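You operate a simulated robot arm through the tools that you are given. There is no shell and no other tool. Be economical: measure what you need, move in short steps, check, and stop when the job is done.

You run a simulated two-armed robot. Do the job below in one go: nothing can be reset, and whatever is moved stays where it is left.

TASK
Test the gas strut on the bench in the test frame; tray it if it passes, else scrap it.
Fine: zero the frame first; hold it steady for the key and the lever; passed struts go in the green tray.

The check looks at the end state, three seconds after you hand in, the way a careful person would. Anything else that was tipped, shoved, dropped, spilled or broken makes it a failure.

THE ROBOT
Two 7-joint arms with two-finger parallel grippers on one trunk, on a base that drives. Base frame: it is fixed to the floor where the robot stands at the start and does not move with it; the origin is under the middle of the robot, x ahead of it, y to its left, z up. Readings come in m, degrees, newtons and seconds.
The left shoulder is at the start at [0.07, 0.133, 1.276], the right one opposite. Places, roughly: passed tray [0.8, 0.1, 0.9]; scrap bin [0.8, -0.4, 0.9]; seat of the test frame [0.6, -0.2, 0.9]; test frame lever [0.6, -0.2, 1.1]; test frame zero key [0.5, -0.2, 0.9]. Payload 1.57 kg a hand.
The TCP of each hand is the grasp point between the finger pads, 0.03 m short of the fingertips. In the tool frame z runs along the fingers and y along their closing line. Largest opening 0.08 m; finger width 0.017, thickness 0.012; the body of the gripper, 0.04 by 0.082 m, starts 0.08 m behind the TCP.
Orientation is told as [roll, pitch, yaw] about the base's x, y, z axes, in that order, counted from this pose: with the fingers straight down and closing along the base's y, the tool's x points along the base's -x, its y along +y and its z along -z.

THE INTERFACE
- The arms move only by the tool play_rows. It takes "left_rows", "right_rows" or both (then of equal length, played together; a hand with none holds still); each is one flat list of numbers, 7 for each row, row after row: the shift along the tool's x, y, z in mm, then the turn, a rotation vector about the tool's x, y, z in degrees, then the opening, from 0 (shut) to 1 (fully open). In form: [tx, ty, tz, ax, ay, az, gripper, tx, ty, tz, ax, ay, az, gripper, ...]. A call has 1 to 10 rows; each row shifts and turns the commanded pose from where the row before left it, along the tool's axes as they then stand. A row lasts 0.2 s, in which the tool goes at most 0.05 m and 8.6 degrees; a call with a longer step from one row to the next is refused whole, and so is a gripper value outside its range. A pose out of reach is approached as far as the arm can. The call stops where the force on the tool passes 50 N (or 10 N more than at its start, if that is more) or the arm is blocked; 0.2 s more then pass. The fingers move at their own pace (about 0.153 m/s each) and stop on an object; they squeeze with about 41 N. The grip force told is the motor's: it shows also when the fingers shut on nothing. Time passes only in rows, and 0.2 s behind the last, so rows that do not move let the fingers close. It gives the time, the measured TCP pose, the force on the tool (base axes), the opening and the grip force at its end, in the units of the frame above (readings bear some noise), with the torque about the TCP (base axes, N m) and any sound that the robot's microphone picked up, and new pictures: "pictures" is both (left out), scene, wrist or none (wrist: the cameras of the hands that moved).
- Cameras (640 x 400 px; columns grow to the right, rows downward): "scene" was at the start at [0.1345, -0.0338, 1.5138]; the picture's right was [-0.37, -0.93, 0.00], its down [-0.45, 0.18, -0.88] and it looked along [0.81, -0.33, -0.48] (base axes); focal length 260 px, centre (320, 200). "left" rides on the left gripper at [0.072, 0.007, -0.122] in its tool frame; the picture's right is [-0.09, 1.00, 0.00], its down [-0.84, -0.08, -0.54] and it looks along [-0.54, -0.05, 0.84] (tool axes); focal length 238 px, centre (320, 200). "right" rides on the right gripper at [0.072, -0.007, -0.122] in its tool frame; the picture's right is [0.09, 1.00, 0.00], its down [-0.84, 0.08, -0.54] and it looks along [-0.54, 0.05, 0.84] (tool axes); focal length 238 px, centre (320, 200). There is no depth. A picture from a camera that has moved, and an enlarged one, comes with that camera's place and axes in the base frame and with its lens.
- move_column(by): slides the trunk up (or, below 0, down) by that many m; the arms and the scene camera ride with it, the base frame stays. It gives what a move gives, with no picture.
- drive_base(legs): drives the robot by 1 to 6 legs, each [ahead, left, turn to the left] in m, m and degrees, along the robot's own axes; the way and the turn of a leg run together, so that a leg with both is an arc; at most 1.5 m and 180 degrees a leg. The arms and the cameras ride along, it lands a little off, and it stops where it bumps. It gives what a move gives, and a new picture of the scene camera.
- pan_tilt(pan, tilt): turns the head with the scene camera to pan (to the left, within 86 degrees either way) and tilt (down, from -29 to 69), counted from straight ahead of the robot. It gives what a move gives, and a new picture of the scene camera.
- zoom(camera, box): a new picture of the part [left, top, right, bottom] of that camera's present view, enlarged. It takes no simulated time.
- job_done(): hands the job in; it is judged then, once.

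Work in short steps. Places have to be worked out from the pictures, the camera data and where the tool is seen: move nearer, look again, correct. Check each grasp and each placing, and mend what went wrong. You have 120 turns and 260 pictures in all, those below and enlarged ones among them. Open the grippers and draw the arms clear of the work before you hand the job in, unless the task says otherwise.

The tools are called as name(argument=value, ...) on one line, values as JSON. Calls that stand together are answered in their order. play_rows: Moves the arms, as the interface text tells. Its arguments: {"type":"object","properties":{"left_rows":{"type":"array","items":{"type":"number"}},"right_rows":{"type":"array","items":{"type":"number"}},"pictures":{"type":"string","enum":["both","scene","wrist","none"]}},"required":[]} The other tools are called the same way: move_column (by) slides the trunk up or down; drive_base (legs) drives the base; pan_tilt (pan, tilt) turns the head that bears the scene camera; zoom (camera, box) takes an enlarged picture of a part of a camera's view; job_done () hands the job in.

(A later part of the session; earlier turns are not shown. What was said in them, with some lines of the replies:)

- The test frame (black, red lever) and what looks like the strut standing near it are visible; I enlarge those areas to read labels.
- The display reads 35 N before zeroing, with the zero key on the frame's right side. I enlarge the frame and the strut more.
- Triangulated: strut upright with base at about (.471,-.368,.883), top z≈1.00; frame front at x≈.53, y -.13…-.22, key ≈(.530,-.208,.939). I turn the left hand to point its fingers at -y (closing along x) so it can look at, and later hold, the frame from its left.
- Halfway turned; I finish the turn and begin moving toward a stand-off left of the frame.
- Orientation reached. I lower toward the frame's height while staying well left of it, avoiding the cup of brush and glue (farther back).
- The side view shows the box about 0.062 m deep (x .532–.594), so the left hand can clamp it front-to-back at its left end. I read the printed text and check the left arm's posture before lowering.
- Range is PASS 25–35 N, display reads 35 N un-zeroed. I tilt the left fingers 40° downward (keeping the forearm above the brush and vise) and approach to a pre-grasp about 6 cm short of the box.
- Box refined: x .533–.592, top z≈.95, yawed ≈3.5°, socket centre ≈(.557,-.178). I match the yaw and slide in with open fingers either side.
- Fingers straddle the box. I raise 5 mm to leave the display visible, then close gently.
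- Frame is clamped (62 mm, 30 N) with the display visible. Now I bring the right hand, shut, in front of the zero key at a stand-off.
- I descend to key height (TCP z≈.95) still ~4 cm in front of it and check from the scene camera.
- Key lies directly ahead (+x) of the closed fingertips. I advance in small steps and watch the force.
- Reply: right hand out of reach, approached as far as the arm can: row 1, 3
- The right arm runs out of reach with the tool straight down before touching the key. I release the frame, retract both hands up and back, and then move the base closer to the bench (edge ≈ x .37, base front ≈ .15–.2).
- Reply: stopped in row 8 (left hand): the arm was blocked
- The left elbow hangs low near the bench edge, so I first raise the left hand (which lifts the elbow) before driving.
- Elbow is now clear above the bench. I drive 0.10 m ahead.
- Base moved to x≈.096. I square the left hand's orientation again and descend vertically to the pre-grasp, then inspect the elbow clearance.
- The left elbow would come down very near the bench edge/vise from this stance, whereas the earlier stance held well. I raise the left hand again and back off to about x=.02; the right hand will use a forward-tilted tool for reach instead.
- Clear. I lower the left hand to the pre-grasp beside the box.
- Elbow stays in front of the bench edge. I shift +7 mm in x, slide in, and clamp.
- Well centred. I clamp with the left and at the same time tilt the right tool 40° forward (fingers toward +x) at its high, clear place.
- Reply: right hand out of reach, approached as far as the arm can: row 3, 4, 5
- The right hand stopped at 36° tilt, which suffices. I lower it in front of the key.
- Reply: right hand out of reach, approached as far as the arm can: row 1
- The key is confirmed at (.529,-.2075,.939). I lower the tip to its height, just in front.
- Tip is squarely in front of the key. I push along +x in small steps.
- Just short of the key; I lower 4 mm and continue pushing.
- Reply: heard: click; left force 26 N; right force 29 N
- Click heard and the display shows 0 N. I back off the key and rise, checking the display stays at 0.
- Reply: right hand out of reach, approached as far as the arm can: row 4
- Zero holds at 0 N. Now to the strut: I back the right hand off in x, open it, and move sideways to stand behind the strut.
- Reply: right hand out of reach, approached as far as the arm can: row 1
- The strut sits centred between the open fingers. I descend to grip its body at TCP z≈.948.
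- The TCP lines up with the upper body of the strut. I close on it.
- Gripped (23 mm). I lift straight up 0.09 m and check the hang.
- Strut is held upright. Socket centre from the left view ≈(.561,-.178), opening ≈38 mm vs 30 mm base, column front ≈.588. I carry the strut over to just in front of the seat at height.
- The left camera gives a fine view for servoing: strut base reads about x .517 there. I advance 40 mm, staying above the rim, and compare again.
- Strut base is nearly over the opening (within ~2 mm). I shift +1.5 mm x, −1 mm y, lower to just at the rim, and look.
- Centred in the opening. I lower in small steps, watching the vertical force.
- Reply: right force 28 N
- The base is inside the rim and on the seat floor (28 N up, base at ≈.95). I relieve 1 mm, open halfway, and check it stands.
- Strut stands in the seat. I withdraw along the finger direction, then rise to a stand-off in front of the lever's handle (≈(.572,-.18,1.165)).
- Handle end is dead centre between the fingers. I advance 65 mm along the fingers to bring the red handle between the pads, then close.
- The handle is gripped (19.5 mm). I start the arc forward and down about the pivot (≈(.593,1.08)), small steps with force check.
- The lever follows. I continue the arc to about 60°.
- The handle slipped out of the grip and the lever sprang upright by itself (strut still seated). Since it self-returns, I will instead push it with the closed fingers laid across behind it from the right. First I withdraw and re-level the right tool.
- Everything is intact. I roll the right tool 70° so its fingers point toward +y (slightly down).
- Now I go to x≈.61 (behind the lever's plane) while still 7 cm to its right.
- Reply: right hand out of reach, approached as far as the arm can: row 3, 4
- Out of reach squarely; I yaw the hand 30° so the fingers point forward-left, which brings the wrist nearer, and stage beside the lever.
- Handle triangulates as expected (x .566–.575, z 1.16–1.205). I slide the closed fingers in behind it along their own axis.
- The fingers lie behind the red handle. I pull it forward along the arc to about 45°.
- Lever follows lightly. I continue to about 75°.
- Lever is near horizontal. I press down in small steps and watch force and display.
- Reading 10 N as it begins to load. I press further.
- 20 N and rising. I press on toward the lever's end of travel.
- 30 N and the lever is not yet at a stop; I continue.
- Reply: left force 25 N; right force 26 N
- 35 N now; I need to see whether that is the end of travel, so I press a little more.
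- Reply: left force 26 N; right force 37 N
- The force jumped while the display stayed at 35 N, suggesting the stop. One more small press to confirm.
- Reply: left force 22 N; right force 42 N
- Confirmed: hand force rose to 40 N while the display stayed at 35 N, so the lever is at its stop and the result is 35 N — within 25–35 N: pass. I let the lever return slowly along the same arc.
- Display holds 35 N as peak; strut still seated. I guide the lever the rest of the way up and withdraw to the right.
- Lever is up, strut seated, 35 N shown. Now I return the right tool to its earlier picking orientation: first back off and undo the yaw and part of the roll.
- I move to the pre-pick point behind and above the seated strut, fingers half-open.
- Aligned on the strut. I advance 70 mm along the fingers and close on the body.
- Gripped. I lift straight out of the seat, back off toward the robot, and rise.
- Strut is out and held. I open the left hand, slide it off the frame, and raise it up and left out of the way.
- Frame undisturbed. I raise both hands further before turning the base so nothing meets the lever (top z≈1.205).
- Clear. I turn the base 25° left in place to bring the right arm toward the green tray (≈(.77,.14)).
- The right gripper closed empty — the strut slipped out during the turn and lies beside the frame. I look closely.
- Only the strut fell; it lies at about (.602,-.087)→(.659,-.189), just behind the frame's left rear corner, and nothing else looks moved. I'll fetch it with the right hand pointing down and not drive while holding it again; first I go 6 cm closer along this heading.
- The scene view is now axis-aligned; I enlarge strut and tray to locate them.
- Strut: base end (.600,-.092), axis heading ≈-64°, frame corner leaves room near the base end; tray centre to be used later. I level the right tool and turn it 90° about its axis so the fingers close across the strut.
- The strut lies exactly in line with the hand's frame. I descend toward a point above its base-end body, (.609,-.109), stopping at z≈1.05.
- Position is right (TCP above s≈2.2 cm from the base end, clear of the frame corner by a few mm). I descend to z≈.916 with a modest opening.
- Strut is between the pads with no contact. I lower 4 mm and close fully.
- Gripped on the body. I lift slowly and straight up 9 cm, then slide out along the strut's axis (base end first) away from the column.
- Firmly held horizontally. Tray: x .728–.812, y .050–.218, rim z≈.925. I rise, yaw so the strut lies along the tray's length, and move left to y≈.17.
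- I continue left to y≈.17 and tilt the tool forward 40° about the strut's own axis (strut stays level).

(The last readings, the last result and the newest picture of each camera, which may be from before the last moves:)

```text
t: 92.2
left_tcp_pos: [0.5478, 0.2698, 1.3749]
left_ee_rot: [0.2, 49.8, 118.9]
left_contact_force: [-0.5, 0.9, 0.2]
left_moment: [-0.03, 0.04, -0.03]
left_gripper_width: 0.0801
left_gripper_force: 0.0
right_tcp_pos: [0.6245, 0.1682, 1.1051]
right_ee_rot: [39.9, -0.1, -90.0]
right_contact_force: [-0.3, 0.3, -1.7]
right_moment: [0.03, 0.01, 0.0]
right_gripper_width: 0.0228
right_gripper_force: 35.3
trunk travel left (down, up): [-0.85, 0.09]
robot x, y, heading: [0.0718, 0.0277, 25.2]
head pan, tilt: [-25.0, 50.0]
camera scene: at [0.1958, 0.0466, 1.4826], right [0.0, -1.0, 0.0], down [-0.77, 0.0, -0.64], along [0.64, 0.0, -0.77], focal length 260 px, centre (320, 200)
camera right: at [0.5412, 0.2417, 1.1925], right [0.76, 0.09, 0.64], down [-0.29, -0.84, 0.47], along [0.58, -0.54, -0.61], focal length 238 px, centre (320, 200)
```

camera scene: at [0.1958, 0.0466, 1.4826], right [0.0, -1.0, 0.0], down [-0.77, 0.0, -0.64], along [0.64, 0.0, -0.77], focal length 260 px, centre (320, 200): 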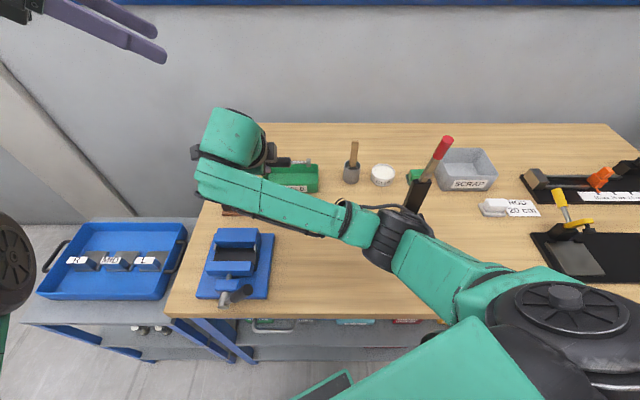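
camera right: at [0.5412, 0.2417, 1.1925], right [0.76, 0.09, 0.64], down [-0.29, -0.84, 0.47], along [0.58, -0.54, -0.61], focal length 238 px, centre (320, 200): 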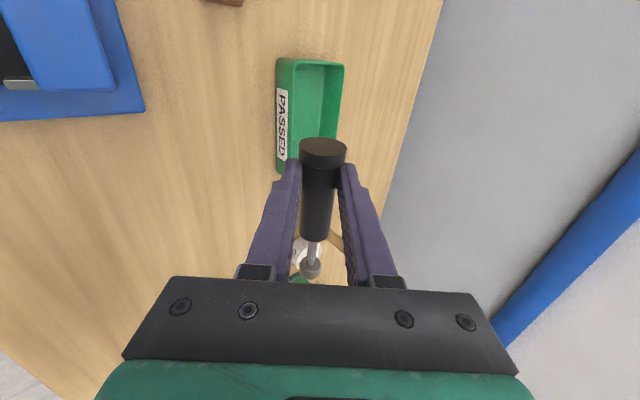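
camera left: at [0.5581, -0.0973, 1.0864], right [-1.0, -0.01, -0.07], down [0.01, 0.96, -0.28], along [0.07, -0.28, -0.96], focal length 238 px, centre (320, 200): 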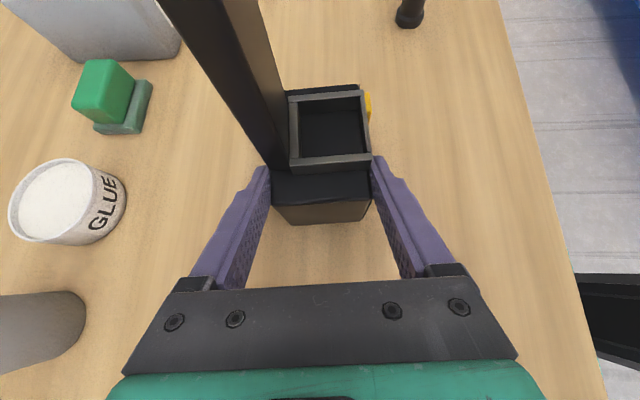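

Tilt reached with the strut level. I advance over the tray at z≈1.02.

play_rows(right_rows=[1, 14, 39.5, 0, 0, 0, 0, 1, 14, 39.5, 0, 0, 0, 0, 1, 14, 39.5, 0, 0, 0, 0, 0, 14, 39.5, 0, 0, 0, 0, 0, 0, 0, 0, 0, 0, 0], pictures="both")

zoom(camera="scene", box=[210, 110, 370, 220])

```text
t: 93.4
left_tcp_pos: [0.5482, 0.2714, 1.3753]
left_ee_rot: [0.2, 49.9, 118.9]
left_contact_force: [-0.3, -0.4, 0.6]
left_moment: [0.0, 0.0, 0.04]
left_gripper_width: 0.0801
left_gripper_force: 0.1
right_tcp_pos: [0.7698, 0.1691, 1.0185]
right_ee_rot: [40.0, 0.1, -89.9]
right_contact_force: [-0.1, 0.3, -1.6]
right_moment: [0.04, 0.02, -0.01]
right_gripper_width: 0.0231
right_gripper_force: 35.4
trunk travel left (down, up): [-0.85, 0.09]
robot x, y, heading: [0.0718, 0.0253, 25.2]
head pan, tilt: [-25.0, 50.0]
camera scene: at [0.1962, 0.0471, 1.4825], right [0.0, -1.0, 0.0], down [-0.77, 0.0, -0.64], along [0.64, 0.0, -0.77], focal length 260 px, centre (320, 200)
camera right: at [0.6858, 0.2443, 1.1069], right [0.76, 0.09, 0.64], down [-0.29, -0.84, 0.47], along [0.58, -0.54, -0.61], focal length 238 px, centre (320, 200)
```

scene: 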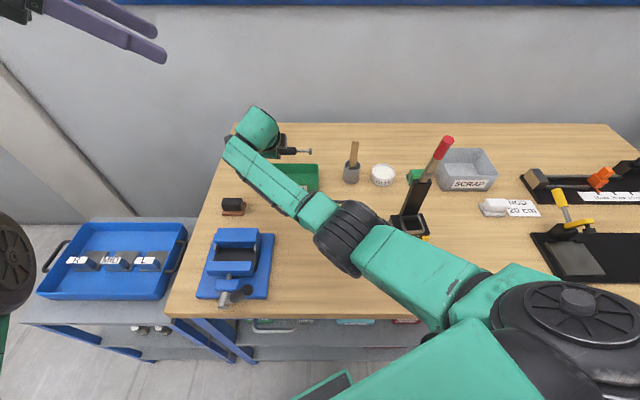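
right: 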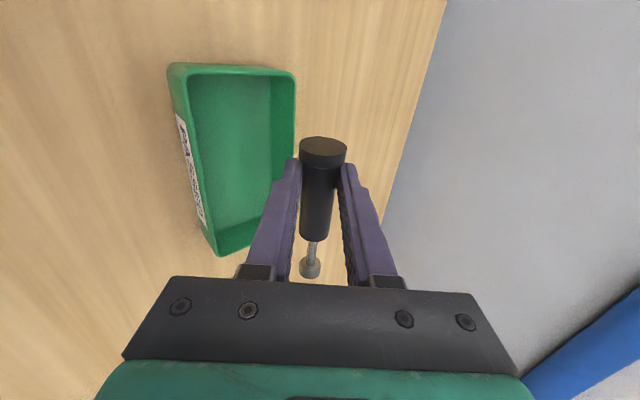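

```text
3.64 times, centred on (290, 165) of scene
camera zoom: at [0.1962, 0.0471, 1.4825], right [0.0, -1.0, 0.0], down [-0.77, 0.0, -0.64], along [0.64, 0.0, -0.77], focal length 944 px, centre (429, 327)
```

zoom: 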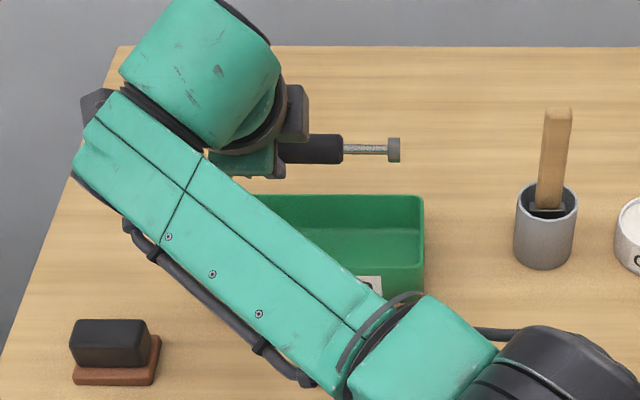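

The strut hovers over the tray's long axis (tray confirmed x .724–.812, y .055–.226). I lower it into the tray.

play_rows(right_rows=[0, -18, 21.5, 0, 0, 0, 0, 0, -18, 21.5, 0, 0, 0, 0, 0, -10, 11.9, 0, 0, 0, 0, 0, -6, 7.1, 0, 0, 0, 0, 0, 0, 0, 0, 0, 0, 0], pictures="both")

zoom(camera="scene", box=[210, 110, 370, 220])

```text
t: 94.6
left_tcp_pos: [0.5481, 0.2718, 1.3757]
left_ee_rot: [0.2, 49.7, 119.0]
left_contact_force: [0.3, -0.1, -0.3]
left_moment: [0.0, 0.03, 0.02]
left_gripper_width: 0.08
left_gripper_force: 0.0
right_tcp_pos: [0.769, 0.1706, 0.9377]
right_ee_rot: [39.8, 0.0, -90.0]
right_contact_force: [-1.1, 0.9, -1.5]
right_moment: [0.03, 0.03, -0.01]
right_gripper_width: 0.0229
right_gripper_force: 35.2
trunk travel left (down, up): [-0.85, 0.09]
robot x, y, heading: [0.0711, 0.0243, 25.1]
head pan, tilt: [-25.0, 50.0]
camera scene: at [0.1966, 0.0472, 1.4825], right [0.0, -1.0, 0.0], down [-0.77, 0.0, -0.64], along [0.64, 0.0, -0.77], focal length 260 px, centre (320, 200)
camera right: at [0.6862, 0.2447, 1.026], right [0.76, 0.09, 0.64], down [-0.29, -0.84, 0.47], along [0.58, -0.54, -0.61], focal length 238 px, centre (320, 200)
```

scene: 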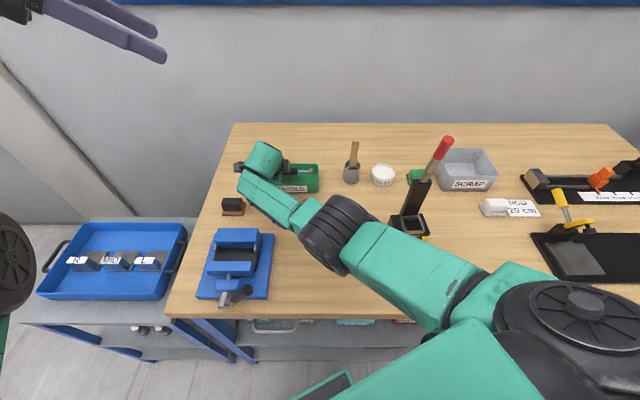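
right: 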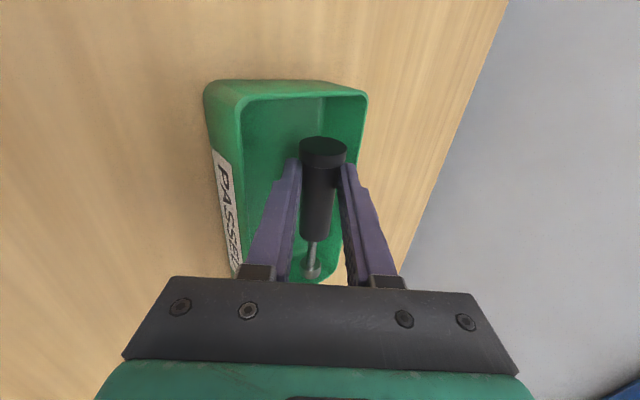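

```text
3.64 times, centred on (290, 165) of scene
camera zoom: at [0.1966, 0.0472, 1.4825], right [0.0, -1.0, 0.0], down [-0.77, 0.0, -0.64], along [0.64, 0.0, -0.77], focal length 944 px, centre (429, 327)
```

zoom: 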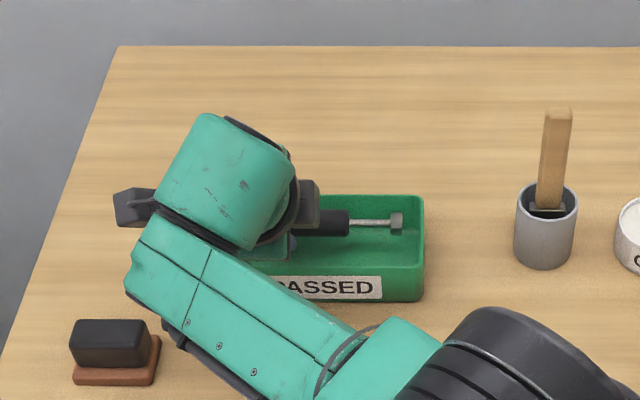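

Strut is within the tray walls. I lower 6 mm more and open slightly to let it settle.

play_rows(right_rows=[0, -3.9, 4.6, 0, 0, 0, 0, 0, 0, 0, 0, 0, 0, 0.34, 0, 0, 0, 0, 0, 0, 0.38, 0, 0, 0, 0, 0, 0, 0.42, 0, 0, 0, 0, 0, 0, 0.42], pictures="wrist")

zoom(camera="scene", box=[210, 110, 370, 220])

```text
t: 95.8
left_tcp_pos: [0.5486, 0.2715, 1.3747]
left_ee_rot: [0.2, 49.8, 118.8]
left_contact_force: [0.1, -0.4, 0.4]
left_moment: [0.02, 0.01, 0.02]
left_gripper_width: 0.0798
left_gripper_force: 0.1
right_tcp_pos: [0.7687, 0.1716, 0.933]
right_ee_rot: [39.8, 0.0, -90.1]
right_contact_force: [0.5, 0.1, -0.2]
right_moment: [0.0, 0.0, 0.0]
right_gripper_width: 0.0335
right_gripper_force: 0.1
trunk travel left (down, up): [-0.85, 0.09]
robot x, y, heading: [0.0737, 0.0251, 25.3]
head pan, tilt: [-25.0, 50.0]
camera right: at [0.6853, 0.2449, 1.0201], right [0.76, 0.09, 0.64], down [-0.29, -0.84, 0.47], along [0.58, -0.54, -0.61], focal length 238 px, centre (320, 200)
```

right: 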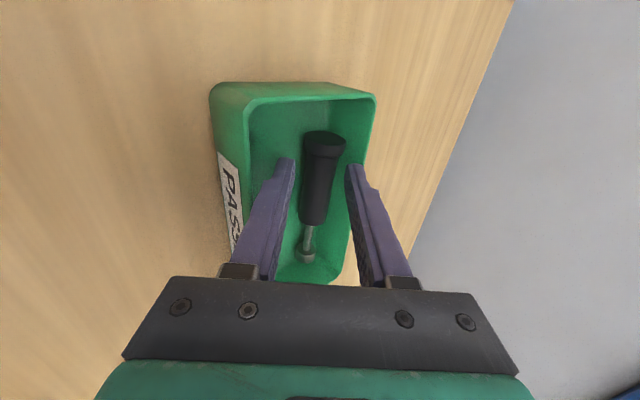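

```text
3.64 times, centred on (290, 165) of scene
camera zoom: at [0.1961, 0.0471, 1.4825], right [0.0, -1.0, 0.0], down [-0.77, 0.0, -0.64], along [0.64, 0.0, -0.77], focal length 944 px, centre (429, 327)
```

zoom: 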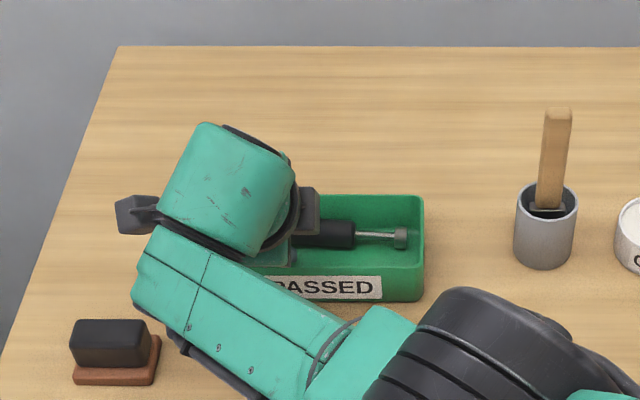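

The strut lies flat in the green tray. I withdraw the hand along its fingers and up, then back.

play_rows(right_rows=[0, 0, -20, 0, 0, 0, 0.42, 0, 0, -35, 0, 0, 0, 0.5, 0, 0, -45, 0, 0, 0, 0.8, 0, 0, -45, 0, 0, 0, 1, 0, 15, -45, 0, 0, 0, 1, 0, 25, -40, 0, 0, 0, 1, -20, 25, -35, 0, 0, 0, 1, -40, 15, -20, 0, 0, 0, 1], pictures="both")

zoom(camera="scene", box=[190, 110, 450, 260])

```text
t: 97.6
left_tcp_pos: [0.547, 0.2692, 1.3758]
left_ee_rot: [0.1, 49.9, 119.0]
left_contact_force: [0.2, -0.5, -1.3]
left_moment: [0.0, 0.03, 0.0]
left_gripper_width: 0.0802
left_gripper_force: 0.1
right_tcp_pos: [0.6547, 0.0956, 1.2017]
right_ee_rot: [40.5, -1.5, -91.3]
right_contact_force: [-0.1, -0.5, 0.3]
right_moment: [0.06, 0.01, 0.0]
right_gripper_width: 0.0798
right_gripper_force: 0.1
trunk travel left (down, up): [-0.85, 0.09]
robot x, y, heading: [0.0752, 0.0286, 25.3]
head pan, tilt: [-25.0, 50.0]
camera scene: at [0.1957, 0.0452, 1.4826], right [0.0, -1.0, 0.0], down [-0.77, 0.0, -0.64], along [0.64, 0.0, -0.77], focal length 260 px, centre (320, 200)
camera right: at [0.5728, 0.1733, 1.2867], right [0.76, 0.09, 0.64], down [-0.31, -0.82, 0.48], along [0.57, -0.57, -0.59], focal length 238 px, centre (320, 200)
```

scene: 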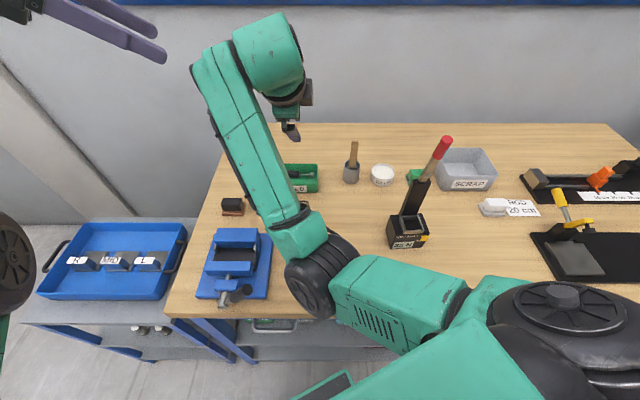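
right: 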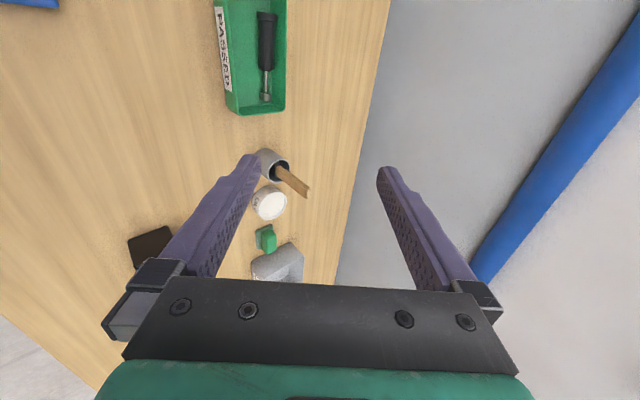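

```text
2.46 times, centred on (320, 185) of scene
camera zoom: at [0.1957, 0.0452, 1.4826], right [0.0, -1.0, 0.0], down [-0.77, 0.0, -0.64], along [0.64, 0.0, -0.77], focal length 639 px, centre (320, 237)
```

zoom: 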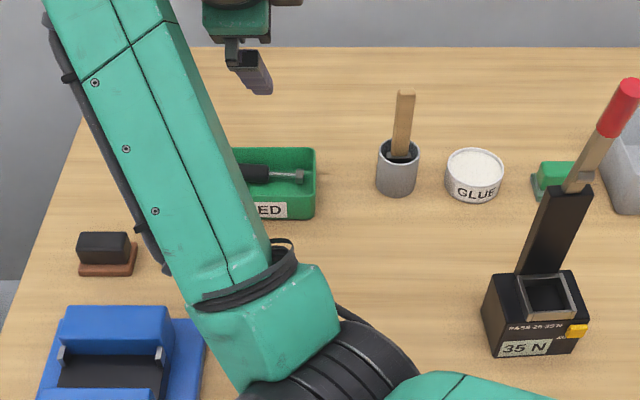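

Strut rests in the tray; frame, tubs and brush all stand as before. I raise the right arm further clear.

play_rows(right_rows=[-25, 20, -28, 0, 0, 0, 1, -25, 20, -28, 0, 0, 0, 1, -25, 20, -28, 0, 0, 0, 1, -25, 20, -28, 0, 0, 0, 1], pictures="scene")

```text
t: 98.6
left_tcp_pos: [0.5488, 0.2715, 1.3755]
left_ee_rot: [0.1, 49.7, 119.0]
left_contact_force: [-0.2, -0.2, -0.4]
left_moment: [0.0, -0.02, 0.01]
left_gripper_width: 0.08
left_gripper_force: 0.1
right_tcp_pos: [0.6613, 0.0088, 1.3333]
right_ee_rot: [39.9, 0.0, -90.0]
right_contact_force: [-0.3, -0.6, 0.0]
right_moment: [0.01, 0.04, 0.0]
right_gripper_width: 0.0801
right_gripper_force: 0.2
right hand out of reach, approached as far as the arm can: row 3, 4
trunk travel left (down, up): [-0.85, 0.09]
robot x, y, heading: [0.0759, 0.0279, 25.3]
head pan, tilt: [-25.0, 50.0]
camera scene: at [0.1961, 0.0462, 1.4825], right [0.0, -1.0, 0.0], down [-0.77, 0.0, -0.64], along [0.64, 0.0, -0.77], focal length 260 px, centre (320, 200)
```

scene: 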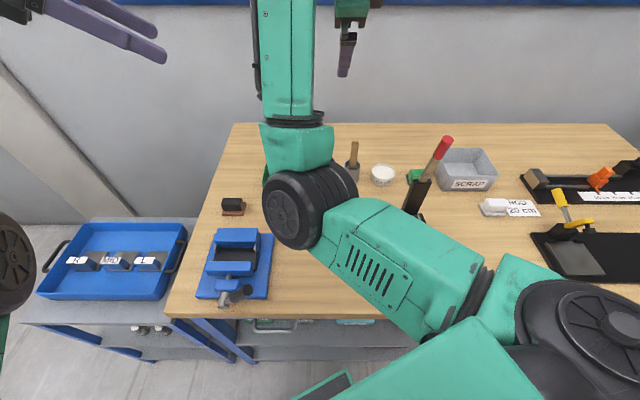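

Both hands are open and well above the work, the strut lies in the green tray, and the lever is up. I hand in.

job_done()

```text
The job is handed in.
```

The gas strut passed at 35 N, right at the top of the 25–35 N range. It is in the green tray after one accidental drop onto the bench, and nothing else looked disturbed.

- **Test:** I zeroed the frame first (it read 35 N before, 0 N after) and held it with the left hand for both the key and the lever. The reading stayed at 35 N at the lever's stop, even as I pushed harder.
- **Drop:** After the test, the strut slipped out of the right gripper while the base was turning, from about 0.35 m above the bench. I picked it up again and laid it in the tray. I saw no damage, but I did not retest it.
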